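You operate a simulated robot arm through the tools that you are given. There is no shell and no other tool. Be economical: measure what you need, move in short steps, check, and stop when the job is done.

Carry out the task below with a simulated two-armed robot. There is one attempt and no reset: what you move stays moved.

TASK
Soap the pad, hold the pan and scrub it, rinse off the suds under the tall tap, rack the pan.
Fine: pad back, tap off.

It is judged by the outcome, as a careful person would: the job done as asked, and still so three seconds after it is handed in. It fails if anything else is knocked over, pushed out of place, dropped, spilled or broken.

THE ROBOT
Two 7-joint arms with two-finger parallel grippers on one trunk, on a base that drives. Base frame: it is fixed to the floor where the robot stands at the start and does not move with it; the origin is under the middle of the robot, x ahead of it, y to its left, z up. Units: m, degrees, N and s.
The left shoulder is at the start at [0.07, 0.134, 1.301], the right one opposite. With the tool pointing down near the work surface each hand reaches from about 0.1 to 0.64 m from the robot's upright axis, wherever it stands, measured 20 degrees to its own side. Places, roughly: drying rack top [0.5, -0.4, 0.9]; pump head [0.5, 0.2, 1.1]; tall tap [0.7, -0.7, 1.3]; tall tap lever [0.7, -0.8, 1.1]. Payload 1.57 kg a hand.
Tool frame (each hand has its own): the origin (TCP) lies between the finger pads and is the grasp point; the fingertips stand 0.03 m ahead of it; z points along the fingers, y is the line along which they close. Largest opening 0.08 m; finger width 0.017, thickness 0.012; the body of the gripper, 0.04 by 0.082 m, starts 0.08 m behind the TCP.
Orientation is that of the tool frame in the base frame, as a unit quaternion [w, x, y, z]. With the fingers straight down and closing along the base's y, the tool's x points along the base's -x, its y along +y and its z along -z.

THE INTERFACE
- The arms move only by the tool move_arm. It takes "left_series", "right_series" or both (then of equal length, played together; a hand with none holds still); each is a list of rows, each a list of 3 entries, a list of its own where there are three numbers: the shift along the tool's x, y, z in mm, then the turn, a rotation vector about the tool's x, y, z in degrees, then the closure, from 0 (fully open) to 1 (shut). In form: [[[x, y, z], [wx, wy, wz], hand], ...]. A call has 1 to 8 rows; each row shifts and turns the commanded pose from where the row before left it, along the tool's axes as they then stand. Each row takes 0.2 s and may step no farther than 0.05 m and 8.6 degrees from the row before; otherwise, or with a gripper value out of range, the whole call is refused. A pose out of reach is approached as far as the arm can. The call stops where the force on the tool passes 40 N (or 10 N more than at its start, if that is more) or the arm is blocked; 0.2 s more then pass. Each finger travels about 0.153 m/s and halts on what it meets, pressing with about 34 N; the grip force reading is that of the motor and also rises with nothing between the fingers. The clock runs only during rows and for 0.2 s after the last one: add rows that do not move to give the fingers time. The reply holds the time, the measured pose of the TCP, the force on the tool along the base axes, the opening and the grip force, in the units named above and with some noise, with the torque about the TCP (base axes, N m) and any sound that the robot's microphone picked up.
- Cameras (640 x 400 px; columns grow to the right, rows downward): "scene" is now at [0.1117, -0.0281, 1.4977]; the picture's right is [-0.43, -0.90, 0.00], its down [-0.77, 0.37, -0.52] and it looks along [0.47, -0.23, -0.85] (base axes); focal length 262 px, centre (320, 200). "left" rides on the left gripper at [0.072, 0.007, -0.122] in its tool frame; the picture's right is [-0.09, 1.00, 0.00], its down [-0.84, -0.08, -0.54] and it looks along [-0.54, -0.05, 0.84] (tool axes); focal length 238 px, centre (320, 200). "right" rides on the right gripper at [0.072, -0.007, -0.122] in its tool frame; the picture's right is [0.09, 1.00, 0.00], its down [-0.84, 0.08, -0.54] and it looks along [-0.54, 0.05, 0.84] (tool axes); focal length 238 px, centre (320, 200). There is no depth. A picture from a camera that has moved, and an enlarged one, comes with that camera's place and axes in the base frame and with its lens.
- camera(camera): a new picture of that camera. It takes no simulated time.
- lift_body(by): slides the trunk up (or, below 0, down) by that many m; the arms and the scene camera ride with it, the base frame stays. It gives what a move gives, with no picture.
- base_move(legs): drives the robot by 1 to 6 legs, each [ahead, left, turn to the left] in m, m and degrees, along the robot's own axes; the way and the turn of a leg run together, so that a leg with both is an arc; at most 1.5 m and 180 degrees a leg. The arms and the cameras ride along, it lands a little off, and it stops where it bumps. It gives what a move gives.
- pan_tilt(pan, tilt): turns the head with the scene camera to pan (to the left, within 86 degrees either way) and tilt (down, from -29 to 69), counted from straight ahead of the robot. It gives what a move gives.
- close_up(camera, box): a new picture of the part [left, top, right, bottom] of that camera's present view, enlarged. It takes no simulated time.
- finish_job(): hands the job in; it is judged then, once.

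Go step by step. Nothing tells you exact positions but the pictures and the camera data: compare them with the known pose of the tool, close in by small moves and look again before you grip or let go. The budget is 120 turns and 88 pictures, counting those below and the enlarged ones. Unless the task says otherwise, let go and move clear before handing in, and close with one line.

The tools are called as name(argument=value, ...) on one line, values as JSON. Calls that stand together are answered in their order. move_arm: Moves the arms, as the interface text tells. Its arguments: {"type":"object","properties":{"left_series":{"type":"array","items":{"type":"array"}},"right_series":{"type":"array","items":{"type":"array"}}},"required":[]} The other tools are called the same way: lift_body (by) slides the trunk up or down; base_move (legs) drives the base; pan_tilt (pan, tilt) turns the head that bears the scene camera; camera (camera) takes a picture; close_up (camera, box) takes an enlarged picture of a part of a camera's view; finish_job () hands the job in.

At the start:

```text
time_s: 0.0
left_ee_pos: [0.3838, 0.0697, 1.1498]
left_orientation: [0.0, -0.001, 1.0, 0.0]
left_force: [0.4, -0.5, 0.1]
left_ft_torque: [0.03, 0.02, -0.05]
left_width: 0.08
left_grasp_force: 0.3
right_ee_pos: [0.448, -0.2451, 0.9996]
right_orientation: [0.0, 0.0, 1.0, 0.0]
right_force: [0.2, 0.4, 0.0]
right_ft_torque: [0.02, -0.03, -0.01]
right_width: 0.0801
right_grasp_force: 0.1
trunk travel left (down, up): [-0.875, 0.065]
robot x, y, heading: [0.001, 0.0001, -0.1]
head pan, tilt: [-25.4, 58.4]
```

scene: 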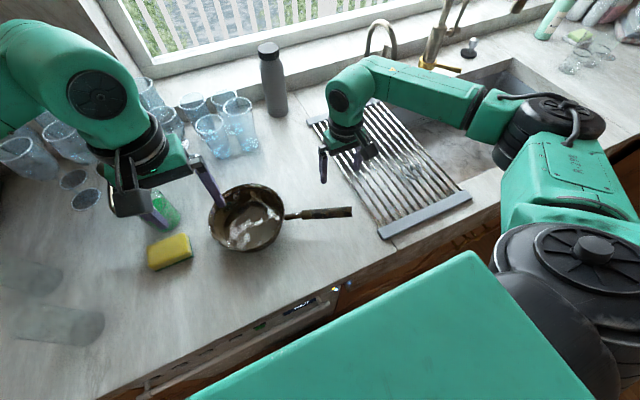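
right: 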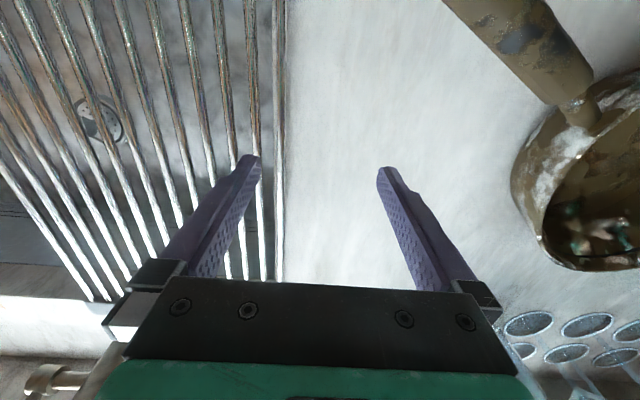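
left: 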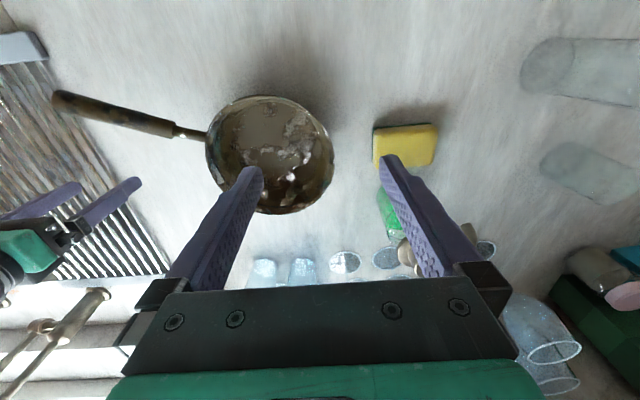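

I see the yellow pad near (0.44, 0.19), the pan near (0.44, -0.01) with its handle towards the right hand, the green pump bottle behind the pad, and the rack and sink on the right. I'll look closer at the parts before I move.

close_up(camera="scene", box=[100, 140, 360, 300])

pan_tilt(pan=-45, tilt=35)

camera(camera="scene")

```text
2.46 times, centred on (230, 220) of scene
camera zoom: at [0.1117, -0.0281, 1.4977], right [-0.43, -0.9, 0.0], down [-0.77, 0.37, -0.52], along [0.47, -0.23, -0.85], focal length 644 px, centre (542, 151)
```

zoom: 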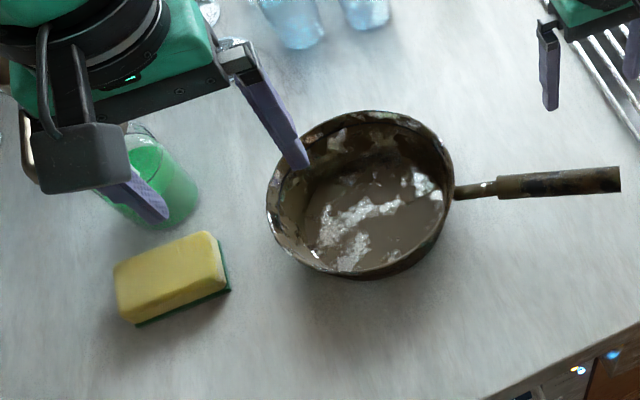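

```text
time_s: 0.9
left_ee_pos: [0.3834, 0.0681, 1.1496]
left_orientation: [0.0, 0.0, 1.0, 0.0]
left_force: [0.6, 0.1, -0.3]
left_ft_torque: [0.0, 0.0, -0.01]
left_width: 0.0799
left_grasp_force: 0.0
right_ee_pos: [0.4487, -0.2459, 0.9991]
right_orientation: [0.0, 0.0, 1.0, -0.001]
right_force: [-1.1, 0.1, -0.6]
right_ft_torque: [-0.02, -0.01, 0.01]
right_width: 0.0799
right_grasp_force: 0.0
trunk travel left (down, up): [-0.875, 0.065]
robot x, y, heading: [-0.0016, 0.002, -0.1]
head pan, tilt: [-45.0, 35.0]
```

```text
83 pictures are left
camera scene: at [0.112, -0.0609, 1.53], right [-0.71, -0.71, 0.0], down [-0.41, 0.41, -0.82], along [0.58, -0.58, -0.57], focal length 262 px, centre (320, 200)
```

scene: 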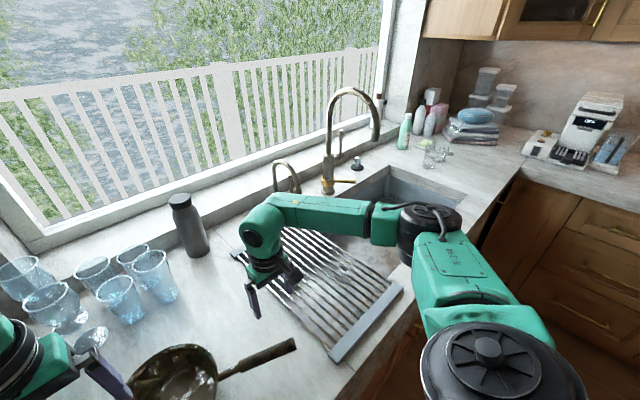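

The tall brass tap stands behind the sink, with a smaller tap to its left. I'll zoom in on the taps and the rack.

close_up(camera="scene", box=[250, 70, 490, 220])

pan_tilt(pan=15, tilt=50)

camera(camera="scene")

```text
2.67 times, centred on (370, 145) of scene
camera zoom: at [0.112, -0.0609, 1.53], right [-0.71, -0.71, 0.0], down [-0.41, 0.41, -0.82], along [0.58, -0.58, -0.57], focal length 698 px, centre (187, 347)
```

zoom: 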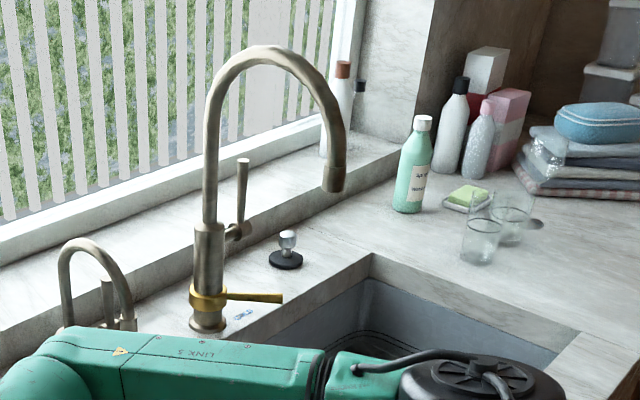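

```text
time_s: 2.2
left_ee_pos: [0.3838, 0.0689, 1.1498]
left_orientation: [0.0, -0.001, 1.0, 0.0]
left_force: [-0.4, -0.3, -1.0]
left_ft_torque: [0.01, -0.01, -0.01]
left_width: 0.08
left_grasp_force: 0.0
right_ee_pos: [0.4481, -0.2452, 0.9996]
right_orientation: [0.0, 0.0, 1.0, 0.0]
right_force: [-0.6, 0.2, -0.6]
right_ft_torque: [-0.02, -0.04, -0.03]
right_width: 0.0799
right_grasp_force: 0.0
trunk travel left (down, up): [-0.875, 0.065]
robot x, y, heading: [-0.0013, -0.0023, -0.1]
head pan, tilt: [15.0, 50.0]
```

```text
81 pictures are left
camera scene: at [0.1242, 0.0211, 1.5084], right [0.26, -0.97, 0.0], down [-0.74, -0.2, -0.64], along [0.62, 0.17, -0.77], focal length 262 px, centre (320, 200)
```

scene: 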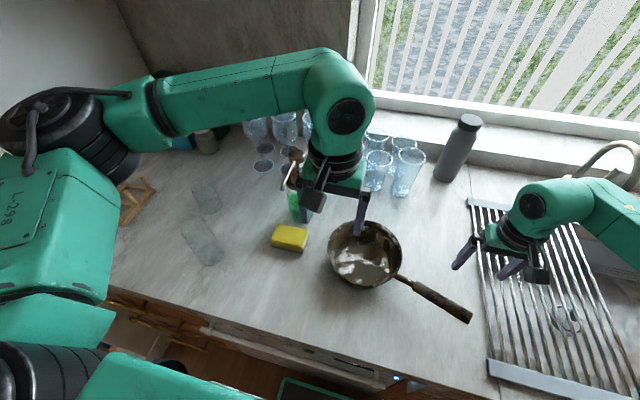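

The left arm hides the pump. I'll back the left hand off to above and before the pad and look again.

move_arm(left_series=[[[40, 0, 0], [0, 0, 0], 0], [[30, 30, 0], [0, 0, 0], 0], [[0, 45, 0], [0, 0, 0], 0], [[0, 45, 0], [0, 0, 0], 0], [[0, 0, 0], [0, 0, 0], 0]])

camera(camera="scene")

camera(camera="left")

```text
time_s: 3.4
left_ee_pos: [0.3133, 0.1871, 1.15]
left_orientation: [-0.001, 0.0, 1.0, 0.0]
left_force: [-0.3, 0.1, -0.5]
left_ft_torque: [0.02, -0.03, -0.01]
left_width: 0.08
left_grasp_force: 0.1
right_ee_pos: [0.4477, -0.2458, 0.9997]
right_orientation: [0.0, 0.0, 1.0, 0.0]
right_force: [-1.0, 0.3, 0.5]
right_ft_torque: [0.0, -0.01, -0.02]
right_width: 0.0798
right_grasp_force: 0.1
trunk travel left (down, up): [-0.875, 0.065]
robot x, y, heading: [-0.0003, 0.0009, 0.3]
head pan, tilt: [15.0, 50.0]
```

```text
80 pictures are left
camera scene: at [0.1241, 0.0201, 1.5084], right [0.26, -0.97, 0.0], down [-0.74, -0.2, -0.64], along [0.62, 0.17, -0.77], focal length 262 px, centre (320, 200)
```

scene: 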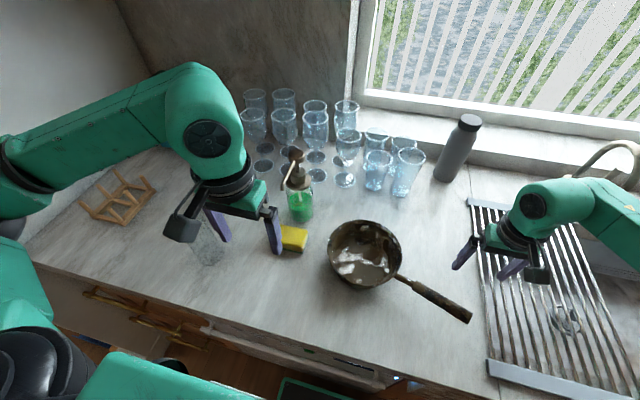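

```text
79 pictures are left
camera left: at [0.2421, 0.1939, 1.2725], right [0.09, 1.0, 0.0], down [0.84, -0.08, 0.54], along [0.54, -0.05, -0.84], focal length 238 px, centre (320, 200)
```

left: 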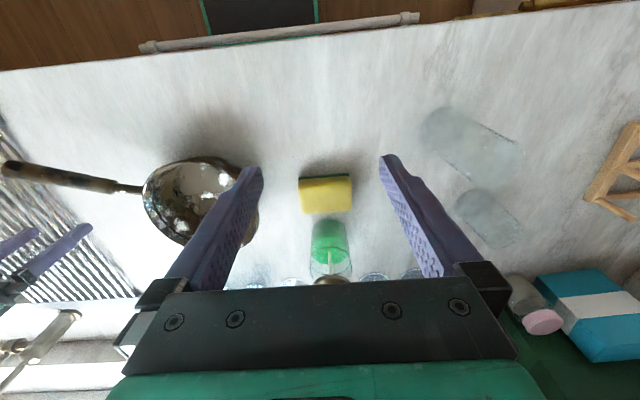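

I can see the pump now, so I'll zoom in on it.

close_up(camera="scene", box=[240, 120, 400, 270])

close_up(camera="left", box=[250, 150, 410, 290])

```text
2.67 times, centred on (320, 195) of scene
camera zoom: at [0.1241, 0.0201, 1.5084], right [0.26, -0.97, 0.0], down [-0.74, -0.2, -0.64], along [0.62, 0.17, -0.77], focal length 698 px, centre (320, 213)
```

zoom: 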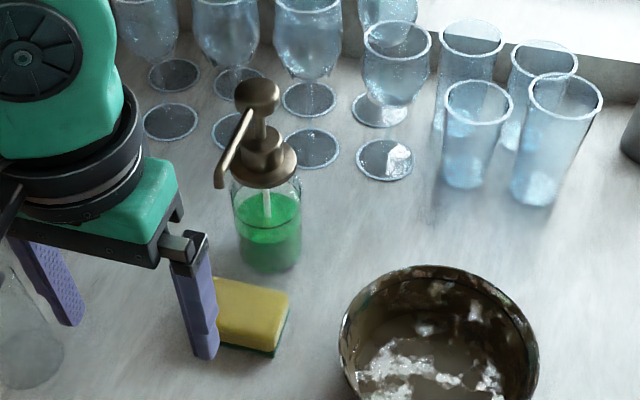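

```text
2.86 times, centred on (330, 220) of left
camera zoom: at [0.2421, 0.1939, 1.2725], right [0.09, 1.0, 0.0], down [0.84, -0.08, 0.54], along [0.54, -0.05, -0.84], focal length 681 px, centre (291, 143)
```

zoom: 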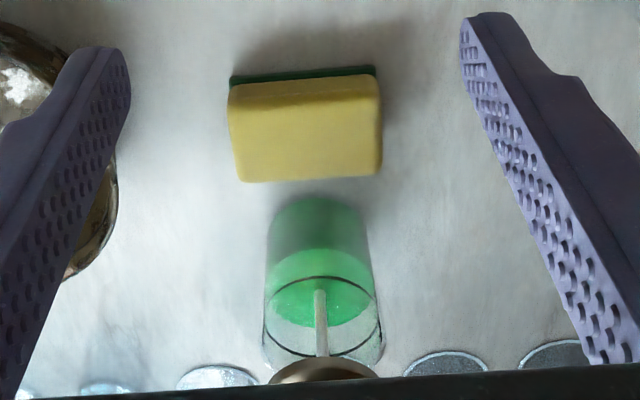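

The pump knob is near (0.545, 0.187, 1.13) and its spout points back at me, with the tip near (0.48, 0.205, 1.08), just above the pad. I plan to lift the pad across its short side near its right end and turn it lengthwise. I'll then set its front end under the spout and press the pump. First I'll turn the left hand 90°.

move_arm(left_series=[[[0, -10, 0], [0, 0, -8.5], 0], [[0, 0, 0], [0, 0, -8.5], 0], [[0, 0, 0], [0, 0, -8.5], 0], [[0, 0, 0], [0, 0, -8.5], 0], [[0, 0, 0], [0, 0, -8.5], 0], [[0, 0, 0], [0, 0, -8.5], 0], [[0, 0, 0], [0, 0, -8.5], 0], [[0, 0, 0], [0, 0, -8.5], 0]])

move_arm(left_series=[[[0, 0, 0], [0, 0, -8.5], 0], [[0, 0, 0], [0, 0, -8.5], 0], [[0, 0, 0], [0, 0, -5], 0], [[0, 0, 0], [0, 0, 0], 0]])

camera(camera="left")

camera(camera="scene")

```text
time_s: 5.2
left_ee_pos: [0.313, 0.178, 1.1504]
left_orientation: [0.0, -0.561, 0.828, 0.0]
left_force: [0.2, 0.1, 0.5]
left_ft_torque: [0.02, 0.0, -0.01]
left_width: 0.0802
left_grasp_force: 0.1
right_ee_pos: [0.4483, -0.2445, 0.9992]
right_orientation: [-0.001, 0.0, 1.0, 0.0]
right_force: [0.4, -0.1, 0.4]
right_ft_torque: [0.03, 0.01, -0.02]
right_width: 0.0801
right_grasp_force: 0.0
trunk travel left (down, up): [-0.875, 0.065]
robot x, y, heading: [0.0034, -0.0, -0.1]
head pan, tilt: [15.0, 50.0]
```

```text
time_s: 6.2
left_ee_pos: [0.3138, 0.1781, 1.1492]
left_orientation: [0.0, 0.709, -0.705, 0.0]
left_force: [0.2, -0.2, 0.7]
left_ft_torque: [-0.01, 0.0, 0.03]
left_width: 0.0799
left_grasp_force: 0.1
right_ee_pos: [0.4488, -0.2459, 1.0004]
right_orientation: [0.0, 0.0, 1.0, 0.0]
right_force: [-1.0, -0.6, -0.3]
right_ft_torque: [0.0, 0.02, 0.0]
right_width: 0.0801
right_grasp_force: 0.1
trunk travel left (down, up): [-0.875, 0.065]
robot x, y, heading: [-0.0022, -0.0007, -0.1]
head pan, tilt: [15.0, 50.0]
```

```text
76 pictures are left
camera left: at [0.3084, 0.1065, 1.2721], right [-1.0, 0.09, 0.0], down [0.08, 0.84, 0.54], along [0.05, 0.54, -0.84], focal length 238 px, centre (320, 200)
```

left: 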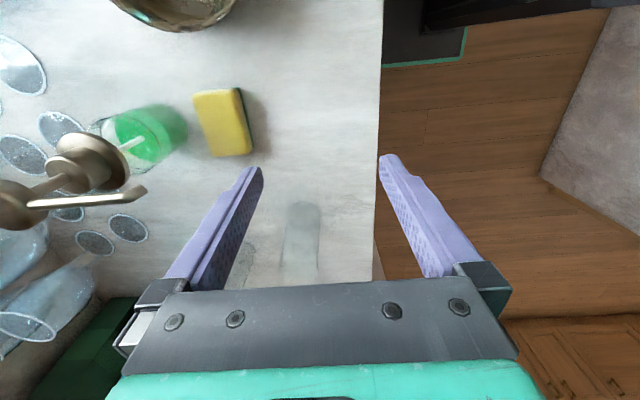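

```text
75 pictures are left
camera scene: at [0.1241, 0.0212, 1.5083], right [0.26, -0.97, 0.0], down [-0.74, -0.2, -0.64], along [0.62, 0.17, -0.77], focal length 262 px, centre (320, 200)
```

scene: 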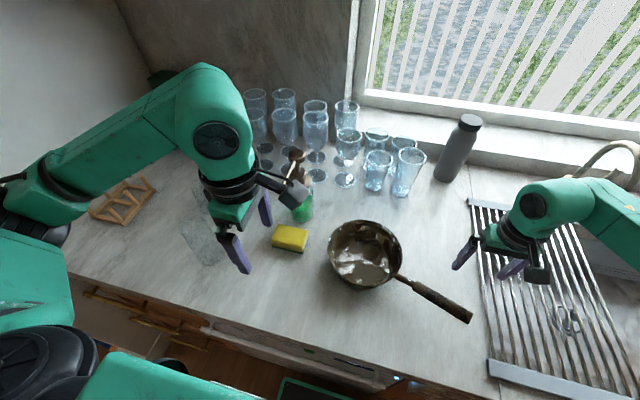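

The spout tip comes out at (0.48, 0.205, 1.08) and the pad centre at (0.444, 0.183), about 85 x 58 mm. I'll move above the pad's right part and part-way down.

move_arm(left_series=[[[16, -45, 0], [0, 0, 4], 0], [[0, -45, 0], [0, 0, 0], 0], [[0, -38, 0], [0, 0, 0], 0], [[0, 0, 45], [0, 0, 0], 0], [[0, 0, 45], [0, 0, 0], 0], [[0, 0, 45], [0, 0, 0], 0], [[0, 0, 0], [0, 0, 0], 0]])

camera(camera="left")

close_up(camera="scene", box=[220, 120, 380, 280])

```text
time_s: 7.7
left_ee_pos: [0.4366, 0.1527, 1.0266]
left_orientation: [0.004, -0.683, 0.731, -0.01]
left_force: [-14.4, 1.3, 44.3]
left_ft_torque: [1.1, -1.66, 0.47]
left_width: 0.08
left_grasp_force: 0.1
right_ee_pos: [0.4419, -0.2454, 1.0027]
right_orientation: [0.004, 0.0, 1.0, 0.001]
right_force: [1.4, -0.4, -0.4]
right_ft_torque: [0.01, 0.05, -0.01]
right_width: 0.0801
right_grasp_force: 0.1
trunk travel left (down, up): [-0.875, 0.065]
robot x, y, heading: [-0.0006, 0.0038, -0.1]
head pan, tilt: [15.0, 50.0]
stopped in row 7 (left hand): the force on the tool passed its limit (the readings are from after the stop); the commanded pose is now the measured one
```

```text
74 pictures are left
camera left: at [0.4239, 0.0822, 1.149], right [-0.99, 0.16, -0.02], down [0.12, 0.83, 0.54], along [0.1, 0.53, -0.84], focal length 238 px, centre (320, 200)
```

left: 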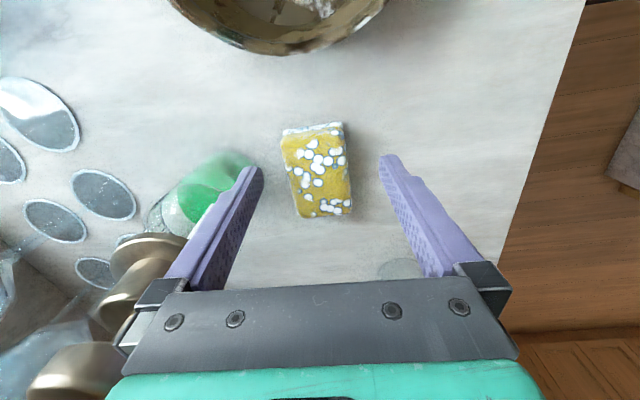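

```text
2.50 times, centred on (300, 200) of scene
camera zoom: at [0.1132, 0.0193, 1.5095], right [0.26, -0.97, 0.0], down [-0.74, -0.2, -0.65], along [0.63, 0.17, -0.76], focal length 654 px, centre (370, 200)
```

zoom: 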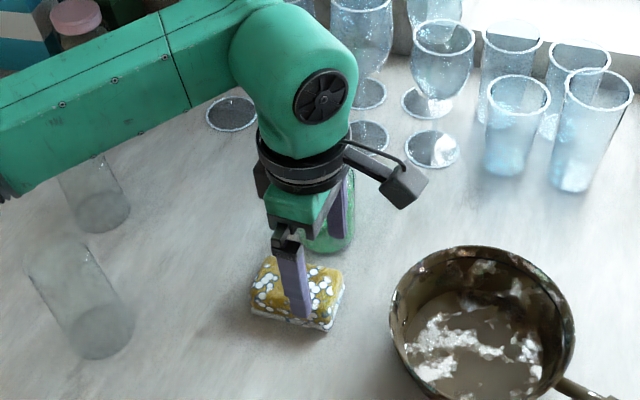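

The hand caught the pump head and pressed it, and the pad is now covered in suds, so it is soaped. I'll raise the hand straight up and check that the bottle still stands.

move_arm(left_series=[[[0, 0, -20], [0, 0, 0], 0], [[0, 0, -40], [0, 0, 0], 0], [[0, 0, -45], [0, 0, 0], 0], [[0, 45, -30], [0, 0, 0], 0], [[0, 45, 0], [0, 0, 0], 0], [[0, 0, 0], [0, 0, 0], 0]])

camera(camera="left")

close_up(camera="scene", box=[220, 110, 420, 290])

```text
refused: row 4 steps farther than a row can; nothing moved
```

```text
72 pictures are left
camera left: at [0.4239, 0.0822, 1.149], right [-0.99, 0.16, -0.02], down [0.12, 0.83, 0.54], along [0.1, 0.53, -0.84], focal length 238 px, centre (320, 200)
```

left: 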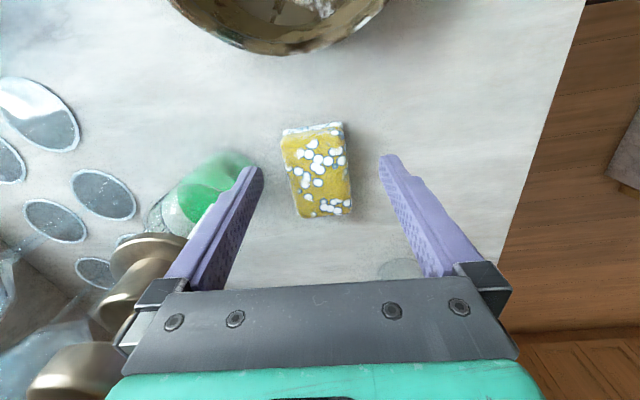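

```text
2.22 times, centred on (320, 200) of scene
camera zoom: at [0.1132, 0.0193, 1.5095], right [0.26, -0.97, 0.0], down [-0.74, -0.2, -0.65], along [0.63, 0.17, -0.76], focal length 582 px, centre (320, 200)
```

zoom: 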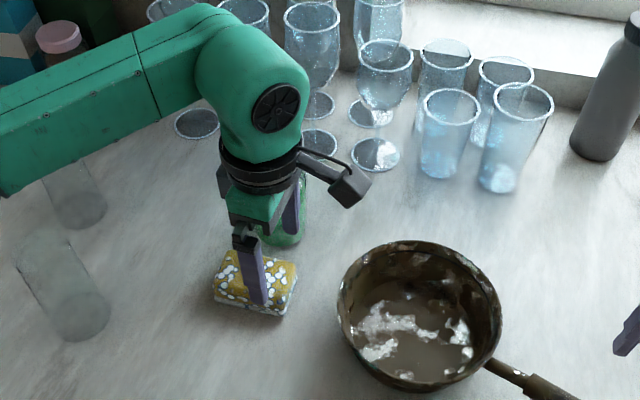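

One row was too long, so I'll repeat the lift with shorter steps.

move_arm(left_series=[[[0, 0, -15], [0, 0, 0], 0], [[0, 0, -35], [0, 0, 0], 0], [[0, 0, -45], [0, 0, 0], 0], [[0, 0, -40], [0, 0, 0], 0], [[0, 45, 0], [0, 0, 0], 0], [[0, 45, 0], [0, 0, 0], 0], [[0, 0, 0], [0, 0, 0], 0]])

camera(camera="left")

close_up(camera="scene", box=[220, 110, 420, 290])

```text
time_s: 9.3
left_ee_pos: [0.3529, 0.1618, 1.1527]
left_orientation: [0.0, -0.682, 0.732, -0.002]
left_force: [0.9, 0.0, -1.1]
left_ft_torque: [0.01, -0.01, 0.04]
left_width: 0.0799
left_grasp_force: 0.1
right_ee_pos: [0.4498, -0.2444, 0.9982]
right_orientation: [-0.001, 0.0, 1.0, 0.001]
right_force: [0.8, 0.5, -1.4]
right_ft_torque: [0.0, 0.02, 0.0]
right_width: 0.08
right_grasp_force: 0.2
trunk travel left (down, up): [-0.875, 0.065]
robot x, y, heading: [-0.001, -0.0013, 0.0]
head pan, tilt: [15.0, 50.0]
```

```text
70 pictures are left
camera left: at [0.342, 0.0908, 1.2749], right [-0.99, 0.16, 0.0], down [0.13, 0.83, 0.54], along [0.09, 0.53, -0.84], focal length 238 px, centre (320, 200)
```

left: 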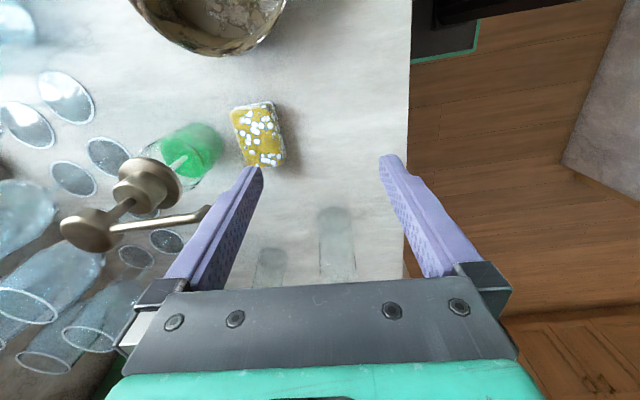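

```text
2.22 times, centred on (320, 200) of scene
camera zoom: at [0.1251, 0.0206, 1.5082], right [0.26, -0.97, 0.0], down [-0.74, -0.2, -0.64], along [0.62, 0.17, -0.77], focal length 582 px, centre (320, 200)
```

zoom: 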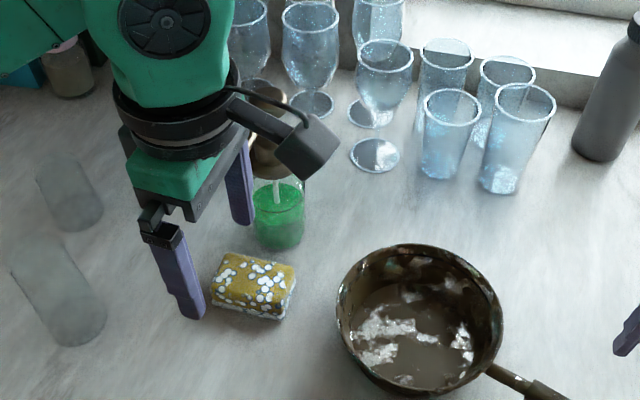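

The bottle is upright and the pad is soaped and in place. To keep clear of the spout I'll come down with the hand leaning 20° away to the right and the fingers a little less open.

move_arm(left_series=[[[-2, -45, 0], [0, 0, 0], 0.12], [[0, -44, 0], [0, 0, 0], 0.12], [[0, 0, 0], [0, -6.7, 0], 0.12], [[0, 0, 0], [0, -6.7, 0], 0.12], [[0, 0, 0], [0, -6.6, 0], 0.12], [[15, 0, 42], [0, 0, 0], 0.12], [[15, 0, 42], [0, 0, 0], 0.12], [[15, 0, 42], [0, 0, 0], 0.12]])

camera(camera="left")

close_up(camera="scene", box=[220, 110, 420, 290])

```text
time_s: 11.1
left_ee_pos: [0.4434, 0.1583, 1.0202]
left_orientation: [0.127, -0.672, 0.72, 0.114]
left_force: [-0.1, 0.7, 0.1]
left_ft_torque: [0.03, 0.01, 0.04]
left_width: 0.0704
left_grasp_force: 0.0
right_ee_pos: [0.4486, -0.245, 0.9995]
right_orientation: [0.0, 0.0, 1.0, 0.001]
right_force: [-0.2, 0.7, 0.3]
right_ft_torque: [0.01, 0.03, -0.03]
right_width: 0.08
right_grasp_force: 0.1
trunk travel left (down, up): [-0.875, 0.065]
robot x, y, heading: [0.0005, 0.0015, -0.0]
head pan, tilt: [15.0, 50.0]
```

```text
68 pictures are left
camera left: at [0.4291, 0.05, 1.1107], right [-0.99, 0.16, 0.03], down [0.11, 0.6, 0.79], along [0.11, 0.79, -0.61], focal length 238 px, centre (320, 200)
```

left: 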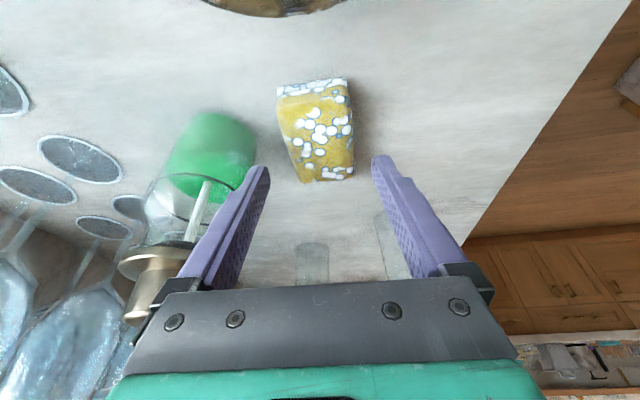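

```text
2.22 times, centred on (320, 200) of scene
camera zoom: at [0.1248, 0.0208, 1.5083], right [0.26, -0.97, 0.0], down [-0.74, -0.2, -0.64], along [0.62, 0.17, -0.77], focal length 582 px, centre (320, 200)
```

zoom: 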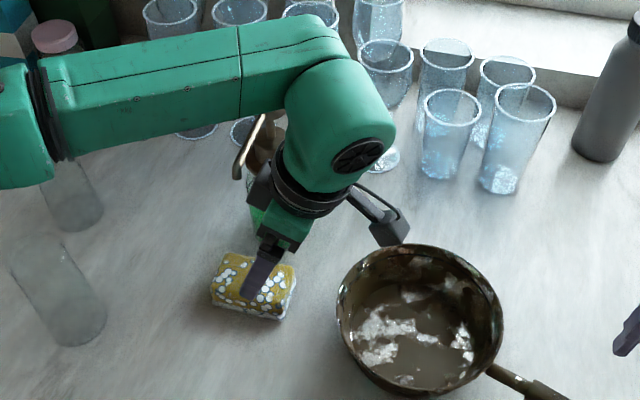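

Everything is clear and the pad is centred between the fingers, so I'll go down, grip and pull it back from the pump.

move_arm(left_series=[[[10, 0, 27], [0, 0, 0], 0.12], [[10, 0, 27], [0, 0, 0], 0.12], [[0, 0, 0], [0, 0, 0], 0.12], [[0, 0, 0], [0, 0, 0], 0.6], [[0, 0, 0], [0, 0, 0], 0.6]])

camera(camera="left")

```text
time_s: 12.3
left_ee_pos: [0.4418, 0.1575, 0.9605]
left_orientation: [0.127, -0.672, 0.72, 0.115]
left_force: [0.2, 0.2, -0.1]
left_ft_torque: [0.01, 0.01, -0.03]
left_width: 0.0551
left_grasp_force: 33.5
right_ee_pos: [0.4486, -0.245, 1.0007]
right_orientation: [0.0, 0.0, 1.0, 0.0]
right_force: [-0.3, 0.1, -0.2]
right_ft_torque: [-0.03, 0.01, 0.01]
right_width: 0.0801
right_grasp_force: 0.1
trunk travel left (down, up): [-0.875, 0.065]
robot x, y, heading: [-0.0003, 0.0023, -0.1]
head pan, tilt: [15.0, 50.0]
```

```text
66 pictures are left
camera left: at [0.4282, 0.049, 1.0523], right [-0.99, 0.16, 0.03], down [0.11, 0.6, 0.79], along [0.11, 0.79, -0.61], focal length 238 px, centre (320, 200)
```

left: 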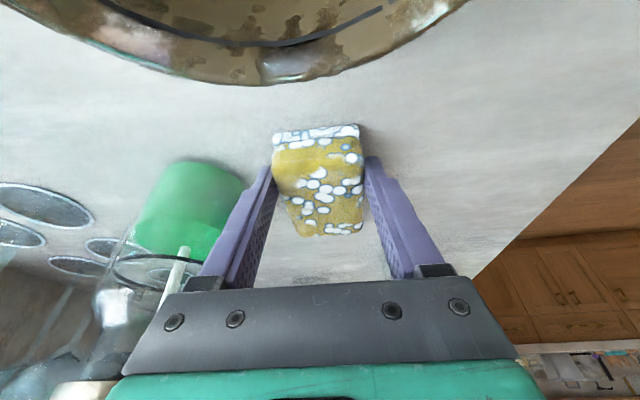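

The pad is held (55 mm wide). I'll lift it, set it down 7 cm nearer, and re-grip it upright at its middle.

move_arm(left_series=[[[-9, 0, -24], [0, 0, 0], 0.6], [[0, 35, 0], [0, 0, 0], 0.6], [[0, 35, 0], [0, 0, 0], 0.6], [[8, 0, 22], [0, 0, 0], 0.6], [[0.7, 0, 2], [0, 0, 0], 0.6], [[0, 0, 0], [0, 0, 0], 0.1], [[0, 0, 0], [0, 0, 0], 0.1]])

move_arm(left_series=[[[-14, 0, -38], [0, 0, 0], 0], [[-14, 0, -38], [0, 0, 0], 0], [[0, 0, 0], [0, 6.7, 0], 0], [[0, 0, 0], [0, 6.7, 0], 0], [[0, 0, 0], [0, 6.6, 0], 0], [[-22, 0, 0], [0, 0, 0], 0], [[0, 0, 0], [0, 0, 0], 0]])

camera(camera="left")

```text
time_s: 13.9
left_ee_pos: [0.3714, 0.1617, 0.9608]
left_orientation: [0.127, -0.672, 0.72, 0.115]
left_force: [-0.3, 0.7, 0.7]
left_ft_torque: [0.02, -0.03, 0.01]
left_width: 0.0722
left_grasp_force: 0.0
right_ee_pos: [0.4501, -0.2448, 1.0]
right_orientation: [0.001, 0.0, 1.0, 0.001]
right_force: [-0.2, 0.2, -0.2]
right_ft_torque: [0.04, 0.0, -0.01]
right_width: 0.0799
right_grasp_force: 0.0
trunk travel left (down, up): [-0.875, 0.065]
robot x, y, heading: [0.0031, -0.001, 0.1]
head pan, tilt: [15.0, 50.0]
```

```text
time_s: 15.5
left_ee_pos: [0.3733, 0.1854, 1.042]
left_orientation: [0.0, -0.682, 0.731, -0.004]
left_force: [0.2, -1.0, -0.6]
left_ft_torque: [0.0, 0.01, -0.03]
left_width: 0.08
left_grasp_force: 0.0
right_ee_pos: [0.449, -0.2451, 1.0003]
right_orientation: [0.0, 0.0, 1.0, 0.0]
right_force: [-0.1, -0.2, 0.2]
right_ft_torque: [-0.04, -0.01, 0.01]
right_width: 0.0796
right_grasp_force: 0.1
trunk travel left (down, up): [-0.875, 0.065]
robot x, y, heading: [0.0031, 0.0018, -0.0]
head pan, tilt: [15.0, 50.0]
```

```text
65 pictures are left
camera left: at [0.3623, 0.1141, 1.1649], right [-0.99, 0.16, -0.01], down [0.13, 0.83, 0.54], along [0.09, 0.53, -0.84], focal length 238 px, centre (320, 200)
```

left: 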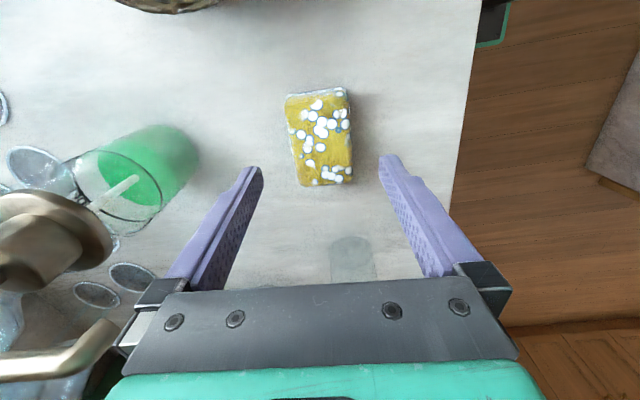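

The pad sits at (0.373, 0.185), centred under the hand. I'll go down and grip it.

move_arm(left_series=[[[0, 0, 40], [0, 0, 0], 0], [[0, 0, 38], [0, 0, 0], 0], [[0, 0, 0], [0, 0, 0], 0.6], [[0, 0, 0], [0, 0, 0], 0.6], [[0, 0, -40], [0, 0, 0], 0.6], [[0, 0, -40], [0, 0, 0], 0.6], [[0, 0, -20], [0, 0, 0], 0.6]])

camera(camera="left")

camera(camera="right")

camera(camera="scene")

```text
time_s: 17.1
left_ee_pos: [0.3751, 0.1839, 1.0635]
left_orientation: [0.001, -0.682, 0.731, -0.003]
left_force: [-0.4, -0.4, -0.9]
left_ft_torque: [-0.01, 0.01, -0.01]
left_width: 0.0548
left_grasp_force: 34.2
right_ee_pos: [0.4484, -0.2451, 0.999]
right_orientation: [0.0, 0.0, 1.0, 0.0]
right_force: [0.7, -0.5, -0.1]
right_ft_torque: [0.01, -0.04, -0.01]
right_width: 0.0798
right_grasp_force: 0.1
trunk travel left (down, up): [-0.875, 0.065]
robot x, y, heading: [0.0006, -0.0012, 0.2]
head pan, tilt: [15.0, 50.0]
```

```text
64 pictures are left
camera left: at [0.3635, 0.1138, 1.1873], right [-0.99, 0.16, -0.01], down [0.13, 0.83, 0.54], along [0.09, 0.53, -0.84], focal length 238 px, centre (320, 200)
```

left: 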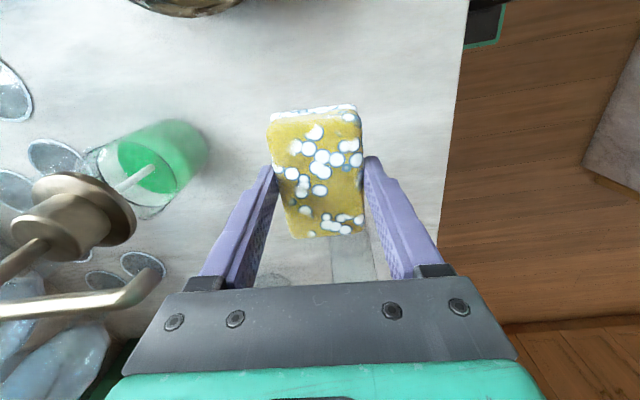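

```text
63 pictures are left
camera right: at [0.3788, -0.2509, 1.1219], right [-0.09, 1.0, 0.0], down [0.84, 0.08, 0.54], along [0.54, 0.05, -0.84], focal length 238 px, centre (320, 200)
```

right: 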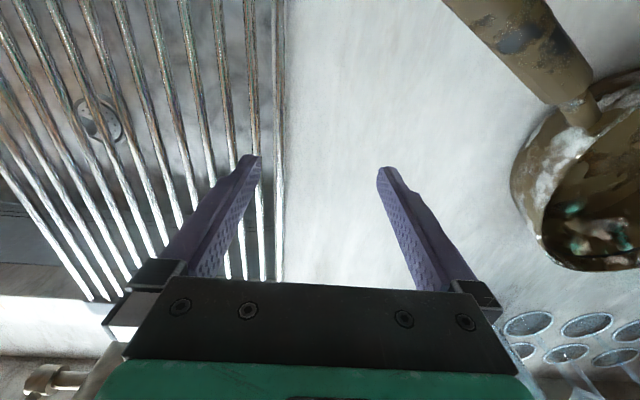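

```text
62 pictures are left
camera scene: at [0.1242, 0.0213, 1.5083], right [0.26, -0.97, 0.0], down [-0.74, -0.2, -0.64], along [0.62, 0.17, -0.77], focal length 262 px, centre (320, 200)
```

scene: 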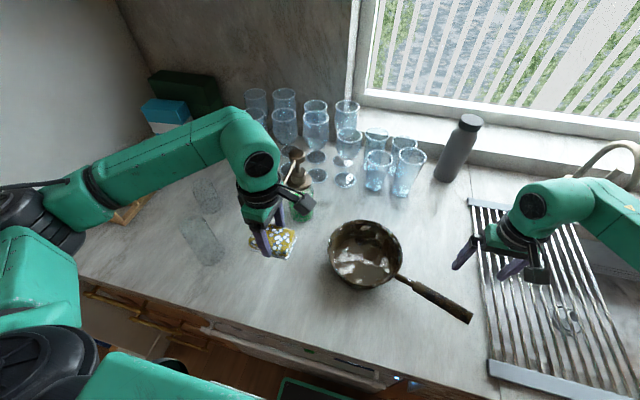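

The pad is held in the left hand. The pan handle runs from about (0.383, -0.107, 0.98) outward to (0.334, -0.213, 1.0). I'll take the right hand above the handle near the pan, turned to close across it, and turn the left hand back so the two don't meet.

move_arm(right_series=[[[0, 0, -48], [0, 0, 0], 0], [[0, 0, -48], [0, 0, -8.5], 0], [[25, 40, 0], [0, 0, -8.5], 0], [[22, -8, 0], [0, 0, -8.5], 0], [[0, 0, 0], [0, 0, -8.5], 0], [[0, 0, 0], [0, 0, -8.5], 0], [[0, 0, 0], [0, 0, -8.5], 0], [[0, 0, 0], [0, 0, -8.5], 0]], left_series=[[[0, 0, -20], [0, 0, 8.5], 0.6], [[0, 0, 0], [0, 0, 8.5], 0.6], [[0, 0, 0], [0, 0, 8.5], 0.6], [[0, 0, 0], [0, 0, 8.5], 0.6], [[0, 0, 0], [0, 0, 8.5], 0.6], [[0, 0, 0], [0, 0, 8.5], 0.6], [[0, 0, 0], [0, 0, 8.5], 0.6], [[0, 0, 0], [0, 0, 8.5], 0.6]])

```text
time_s: 18.9
left_ee_pos: [0.3698, 0.1863, 1.0848]
left_orientation: [0.004, -0.156, 0.988, -0.003]
left_force: [-0.7, 0.2, 0.0]
left_ft_torque: [-0.04, 0.0, -0.01]
left_width: 0.0547
left_grasp_force: 34.3
right_ee_pos: [0.3242, -0.1904, 1.0997]
right_orientation: [0.003, -0.371, 0.929, -0.006]
right_force: [0.2, -0.3, -0.5]
right_ft_torque: [-0.02, -0.01, -0.02]
right_width: 0.08
right_grasp_force: 0.1
right hand out of reach, approached as far as the arm can: row 5, 6, 7, 8
trunk travel left (down, up): [-0.875, 0.065]
robot x, y, heading: [0.001, -0.0024, -0.1]
head pan, tilt: [15.0, 50.0]
```

The right wrist ran into its limit at that place. I'll move the hand to above the handle near the pan, where the forearm is straighter, and see how far it turns there.

move_arm(right_series=[[[0, 0, 0], [0, 0, 8.5], 0], [[0, 0, 0], [0, 0, 8.5], 0], [[0, 0, 0], [0, 0, 8.5], 0], [[0, 0, 0], [0, 0, 0], 0]], left_series=[[[0, 0, -20], [0, 0, 8.5], 0.6], [[0, 0, 0], [0, 0, 8.5], 0.6], [[0, 0, 0], [0, 0, 0], 0.6], [[0, 0, 0], [0, 0, 0], 0.6]])

```text
time_s: 19.9
left_ee_pos: [0.3732, 0.1854, 1.1044]
left_orientation: [0.003, -0.009, 1.0, -0.002]
left_force: [1.2, 0.3, -0.3]
left_ft_torque: [-0.01, 0.01, -0.01]
left_width: 0.0546
left_grasp_force: 34.0
right_ee_pos: [0.3251, -0.1914, 1.098]
right_orientation: [0.003, -0.155, 0.988, -0.005]
right_force: [-0.3, 0.3, -0.7]
right_ft_torque: [0.03, 0.01, 0.01]
right_width: 0.08
right_grasp_force: 0.1
trunk travel left (down, up): [-0.875, 0.065]
robot x, y, heading: [-0.0015, 0.0017, 0.2]
head pan, tilt: [15.0, 50.0]
```

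move_arm(right_series=[[[-35, 25, 0], [0, 0, 0], 0], [[-35, 25, 0], [0, 0, 0], 0], [[0, 0, 0], [0, 0, -8.5], 0], [[0, 0, 0], [0, 0, -8.5], 0], [[0, 0, 0], [0, 0, -8.5], 0], [[0, 0, 0], [0, 0, -8.5], 0], [[0, 0, 0], [0, 0, -8.5], 0], [[0, 0, 0], [0, 0, 0], 0]])

```text
time_s: 21.7
left_ee_pos: [0.3735, 0.1871, 1.1047]
left_orientation: [0.003, -0.009, 1.0, -0.002]
left_force: [0.3, 0.2, -0.2]
left_ft_torque: [-0.01, 0.0, -0.02]
left_width: 0.0544
left_grasp_force: 33.9
right_ee_pos: [0.3649, -0.0998, 1.0921]
right_orientation: [0.02, -0.47, 0.882, -0.015]
right_force: [-0.1, 0.3, -0.9]
right_ft_torque: [-0.03, -0.01, -0.02]
right_width: 0.08
right_grasp_force: 0.1
right hand out of reach, approached as far as the arm can: row 7
trunk travel left (down, up): [-0.875, 0.065]
robot x, y, heading: [0.0016, -0.0001, 0.1]
head pan, tilt: [15.0, 50.0]
```

The hand now reaches a 56° turn, close to square across the handle. I'll check with the right camera.

camera(camera="right")

camera(camera="scene")

```text
61 pictures are left
camera right: at [0.3269, -0.1602, 1.2131], right [-0.88, 0.48, -0.05], down [0.37, 0.74, 0.55], along [0.3, 0.47, -0.83], focal length 238 px, centre (320, 200)
```

right: 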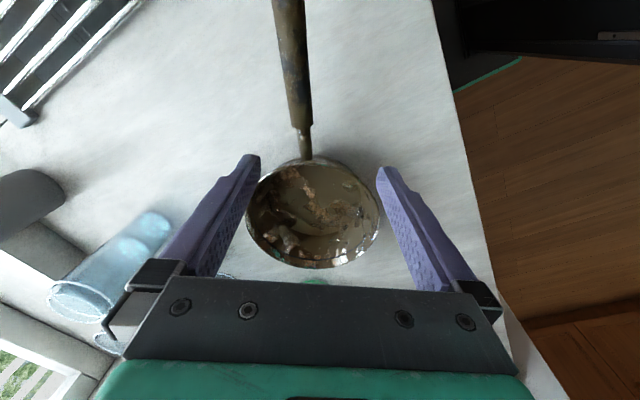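

```text
60 pictures are left
camera scene: at [0.124, 0.0228, 1.5083], right [0.26, -0.97, 0.0], down [-0.74, -0.2, -0.64], along [0.62, 0.17, -0.77], focal length 262 px, centre (320, 200)
```

scene: 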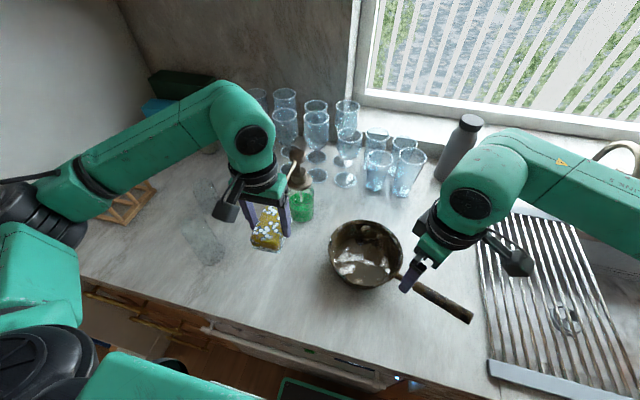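

The handle passes (0.388, -0.110) and (0.351, -0.187). I'll shift to (0.381, -0.125), go down onto it and close.

move_arm(right_series=[[[13, -28, 0], [0, 0, 0], 0], [[0, 0, 40], [0, 0, 0], 0], [[0, 0, 35], [0, 0, 0], 0], [[0, 0, 0], [0, 0, 0], 0]])

camera(camera="right")

```text
time_s: 22.7
left_ee_pos: [0.3729, 0.1854, 1.1038]
left_orientation: [0.003, -0.008, 1.0, -0.002]
left_force: [0.8, 0.0, -0.7]
left_ft_torque: [-0.02, -0.01, 0.01]
left_width: 0.0546
left_grasp_force: 33.4
right_ee_pos: [0.3683, -0.0995, 1.0175]
right_orientation: [0.019, -0.471, 0.882, -0.015]
right_force: [0.7, 0.8, 0.4]
right_ft_torque: [0.0, 0.01, 0.0]
right_width: 0.0801
right_grasp_force: 0.0
right hand out of reach, approached as far as the arm can: row 1
trunk travel left (down, up): [-0.875, 0.065]
robot x, y, heading: [-0.0015, 0.0025, 0.1]
head pan, tilt: [15.0, 50.0]
```

```text
59 pictures are left
camera right: at [0.3294, -0.1614, 1.1379], right [-0.88, 0.48, -0.05], down [0.38, 0.74, 0.56], along [0.3, 0.47, -0.83], focal length 238 px, centre (320, 200)
```

right: 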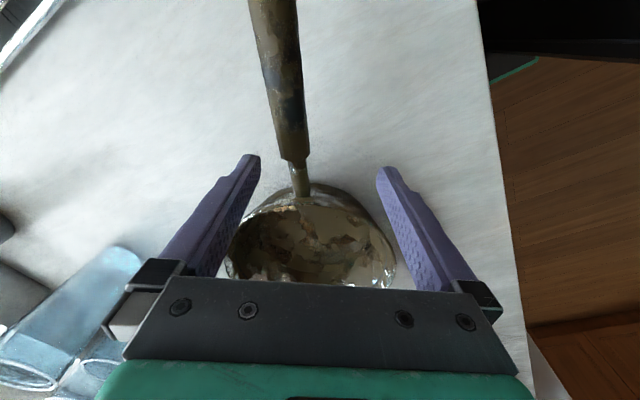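

The wrist is at its limit again, so I'll raise the hand and drive the base 6 cm to the right. That puts the handle further inside the right arm's reach.

move_arm(right_series=[[[0, 0, -45], [0, 0, 0], 0], [[0, 0, -30], [0, 0, 0], 0]])

base_move(legs=[[0, -0.06, 0]])

```text
time_s: 23.3
left_ee_pos: [0.3717, 0.1852, 1.1041]
left_orientation: [0.003, -0.009, 1.0, -0.002]
left_force: [-0.1, -0.7, -0.5]
left_ft_torque: [0.03, -0.02, 0.03]
left_width: 0.0549
left_grasp_force: 33.9
right_ee_pos: [0.3644, -0.0986, 1.0921]
right_orientation: [0.021, -0.47, 0.882, -0.015]
right_force: [0.3, -0.4, 0.5]
right_ft_torque: [-0.01, 0.01, 0.0]
right_width: 0.0799
right_grasp_force: 0.1
trunk travel left (down, up): [-0.875, 0.065]
robot x, y, heading: [0.0005, -0.0009, -0.1]
head pan, tilt: [15.0, 50.0]
```

```text
time_s: 24.3
left_ee_pos: [0.3736, 0.1347, 1.1023]
left_orientation: [0.003, -0.01, 1.0, -0.006]
left_force: [-0.5, 0.8, 1.0]
left_ft_torque: [-0.05, 0.04, 0.01]
left_width: 0.0547
left_grasp_force: 33.9
right_ee_pos: [0.3652, -0.152, 1.093]
right_orientation: [0.018, -0.471, 0.882, -0.018]
right_force: [-0.1, -0.3, 0.8]
right_ft_torque: [-0.08, 0.02, 0.0]
right_width: 0.0799
right_grasp_force: 0.1
trunk travel left (down, up): [-0.875, 0.065]
robot x, y, heading: [0.0008, -0.0596, 0.1]
head pan, tilt: [15.0, 50.0]
```

move_arm(right_series=[[[-31, 2, 0], [0, 0, 0], 0], [[0, 0, 0], [0, 0, -5], 0], [[0, 0, 40], [0, 0, 0], 0], [[0, 0, 35], [0, 0, 0], 0], [[0, 0, 0], [0, 0, 0], 0]])

camera(camera="right")

```text
time_s: 25.5
left_ee_pos: [0.3727, 0.1283, 1.1042]
left_orientation: [0.003, -0.01, 1.0, -0.003]
left_force: [-0.1, 0.0, -0.4]
left_ft_torque: [-0.04, -0.01, 0.0]
left_width: 0.0546
left_grasp_force: 33.6
right_ee_pos: [0.3793, -0.1359, 1.014]
right_orientation: [0.034, -0.506, 0.861, -0.041]
right_force: [-0.2, 0.0, 0.7]
right_ft_torque: [0.03, -0.02, 0.0]
right_width: 0.08
right_grasp_force: 0.2
right hand out of reach, approached as far as the arm can: row 2
trunk travel left (down, up): [-0.875, 0.065]
robot x, y, heading: [-0.0031, -0.0586, 0.3]
head pan, tilt: [15.0, 50.0]
```

```text
58 pictures are left
camera right: at [0.339, -0.1962, 1.1341], right [-0.91, 0.41, -0.11], down [0.29, 0.79, 0.55], along [0.31, 0.46, -0.83], focal length 238 px, centre (320, 200)
```

right: 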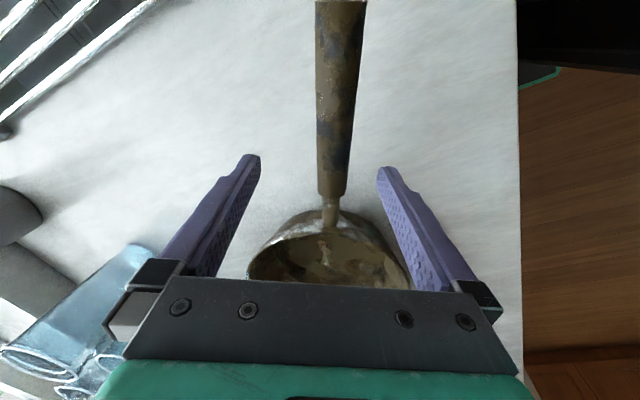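

The handle is now lined up between the fingers. I'll go down the last 36 mm and close.

move_arm(right_series=[[[0, 0, 36], [0, 0, 0], 0], [[0, 0, 0], [0, 0, 0], 0.3], [[0, 0, 0], [0, 0, 0], 0.9], [[0, 0, 0], [0, 0, 0], 0.9], [[0, 0, 0], [0, 0, 0], 0.9]])

camera(camera="right")

camera(camera="scene")

```text
time_s: 26.7
left_ee_pos: [0.3729, 0.1275, 1.104]
left_orientation: [0.002, -0.01, 1.0, -0.001]
left_force: [0.4, 0.3, 0.3]
left_ft_torque: [-0.01, 0.02, -0.01]
left_width: 0.0548
left_grasp_force: 33.8
right_ee_pos: [0.3825, -0.1374, 0.9778]
right_orientation: [0.034, -0.504, 0.862, -0.041]
right_force: [-1.2, 0.3, -0.3]
right_ft_torque: [-0.27, 0.22, 0.18]
right_width: 0.0282
right_grasp_force: 34.2
trunk travel left (down, up): [-0.875, 0.065]
robot x, y, heading: [0.0022, -0.0628, 0.2]
head pan, tilt: [15.0, 50.0]
```

```text
57 pictures are left
camera right: at [0.3433, -0.199, 1.098], right [-0.91, 0.41, -0.11], down [0.29, 0.79, 0.54], along [0.3, 0.46, -0.83], focal length 238 px, centre (320, 200)
```

right: 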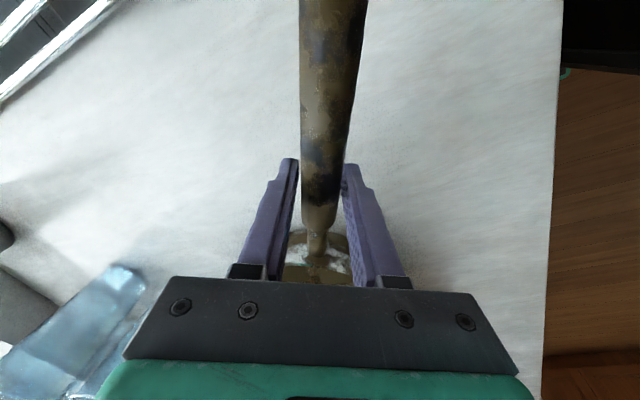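

```text
56 pictures are left
camera scene: at [0.1245, -0.0376, 1.5082], right [0.26, -0.97, 0.0], down [-0.74, -0.2, -0.64], along [0.62, 0.17, -0.77], focal length 262 px, centre (320, 200)
```

scene: 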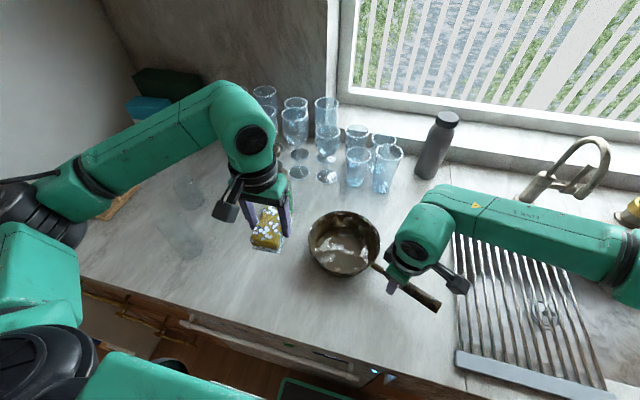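

The handle is held (28 mm) and the pan centre is near (0.448, -0.007), with the rim about 0.98 high. I'll bring the pad over the pan and part-way down.

move_arm(left_series=[[[-24, -40, 0], [0, 0, 0], 0.6], [[-24, -42, 0], [0, 0, 0], 0.6], [[-24, -44, 0], [0, 0, 0], 0.6], [[0, 0, 40], [0, 0, 0], 0.6], [[0, 0, 40], [0, 0, 0], 0.6], [[0, 0, 0], [0, 0, 0], 0.6]])

camera(camera="left")

close_up(camera="scene", box=[240, 140, 480, 330])

```text
refused: row 3 steps farther than a row can; nothing moved
```

```text
55 pictures are left
camera left: at [0.3018, 0.1326, 1.2263], right [0.07, 1.0, 0.0], down [0.84, -0.06, 0.55], along [0.54, -0.04, -0.84], focal length 238 px, centre (320, 200)
```

left: 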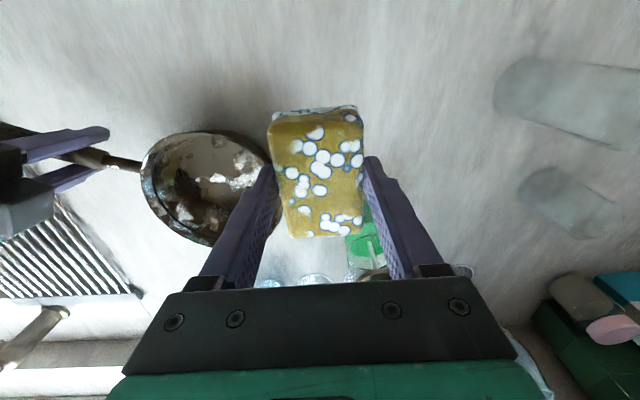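

```text
2.11 times, centred on (360, 235) of scene
camera zoom: at [0.1245, -0.0376, 1.5082], right [0.26, -0.97, 0.0], down [-0.74, -0.2, -0.64], along [0.62, 0.17, -0.77], focal length 551 px, centre (236, 126)
```

zoom: 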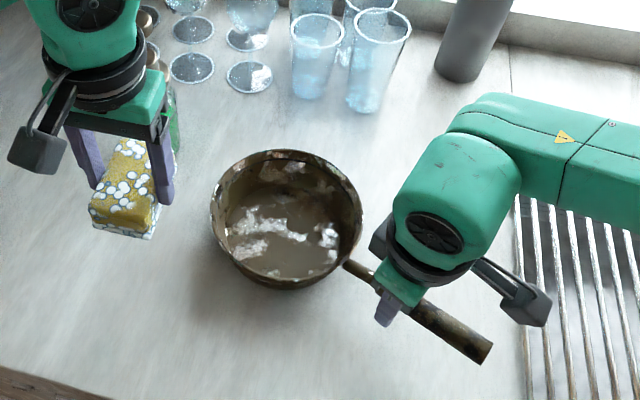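

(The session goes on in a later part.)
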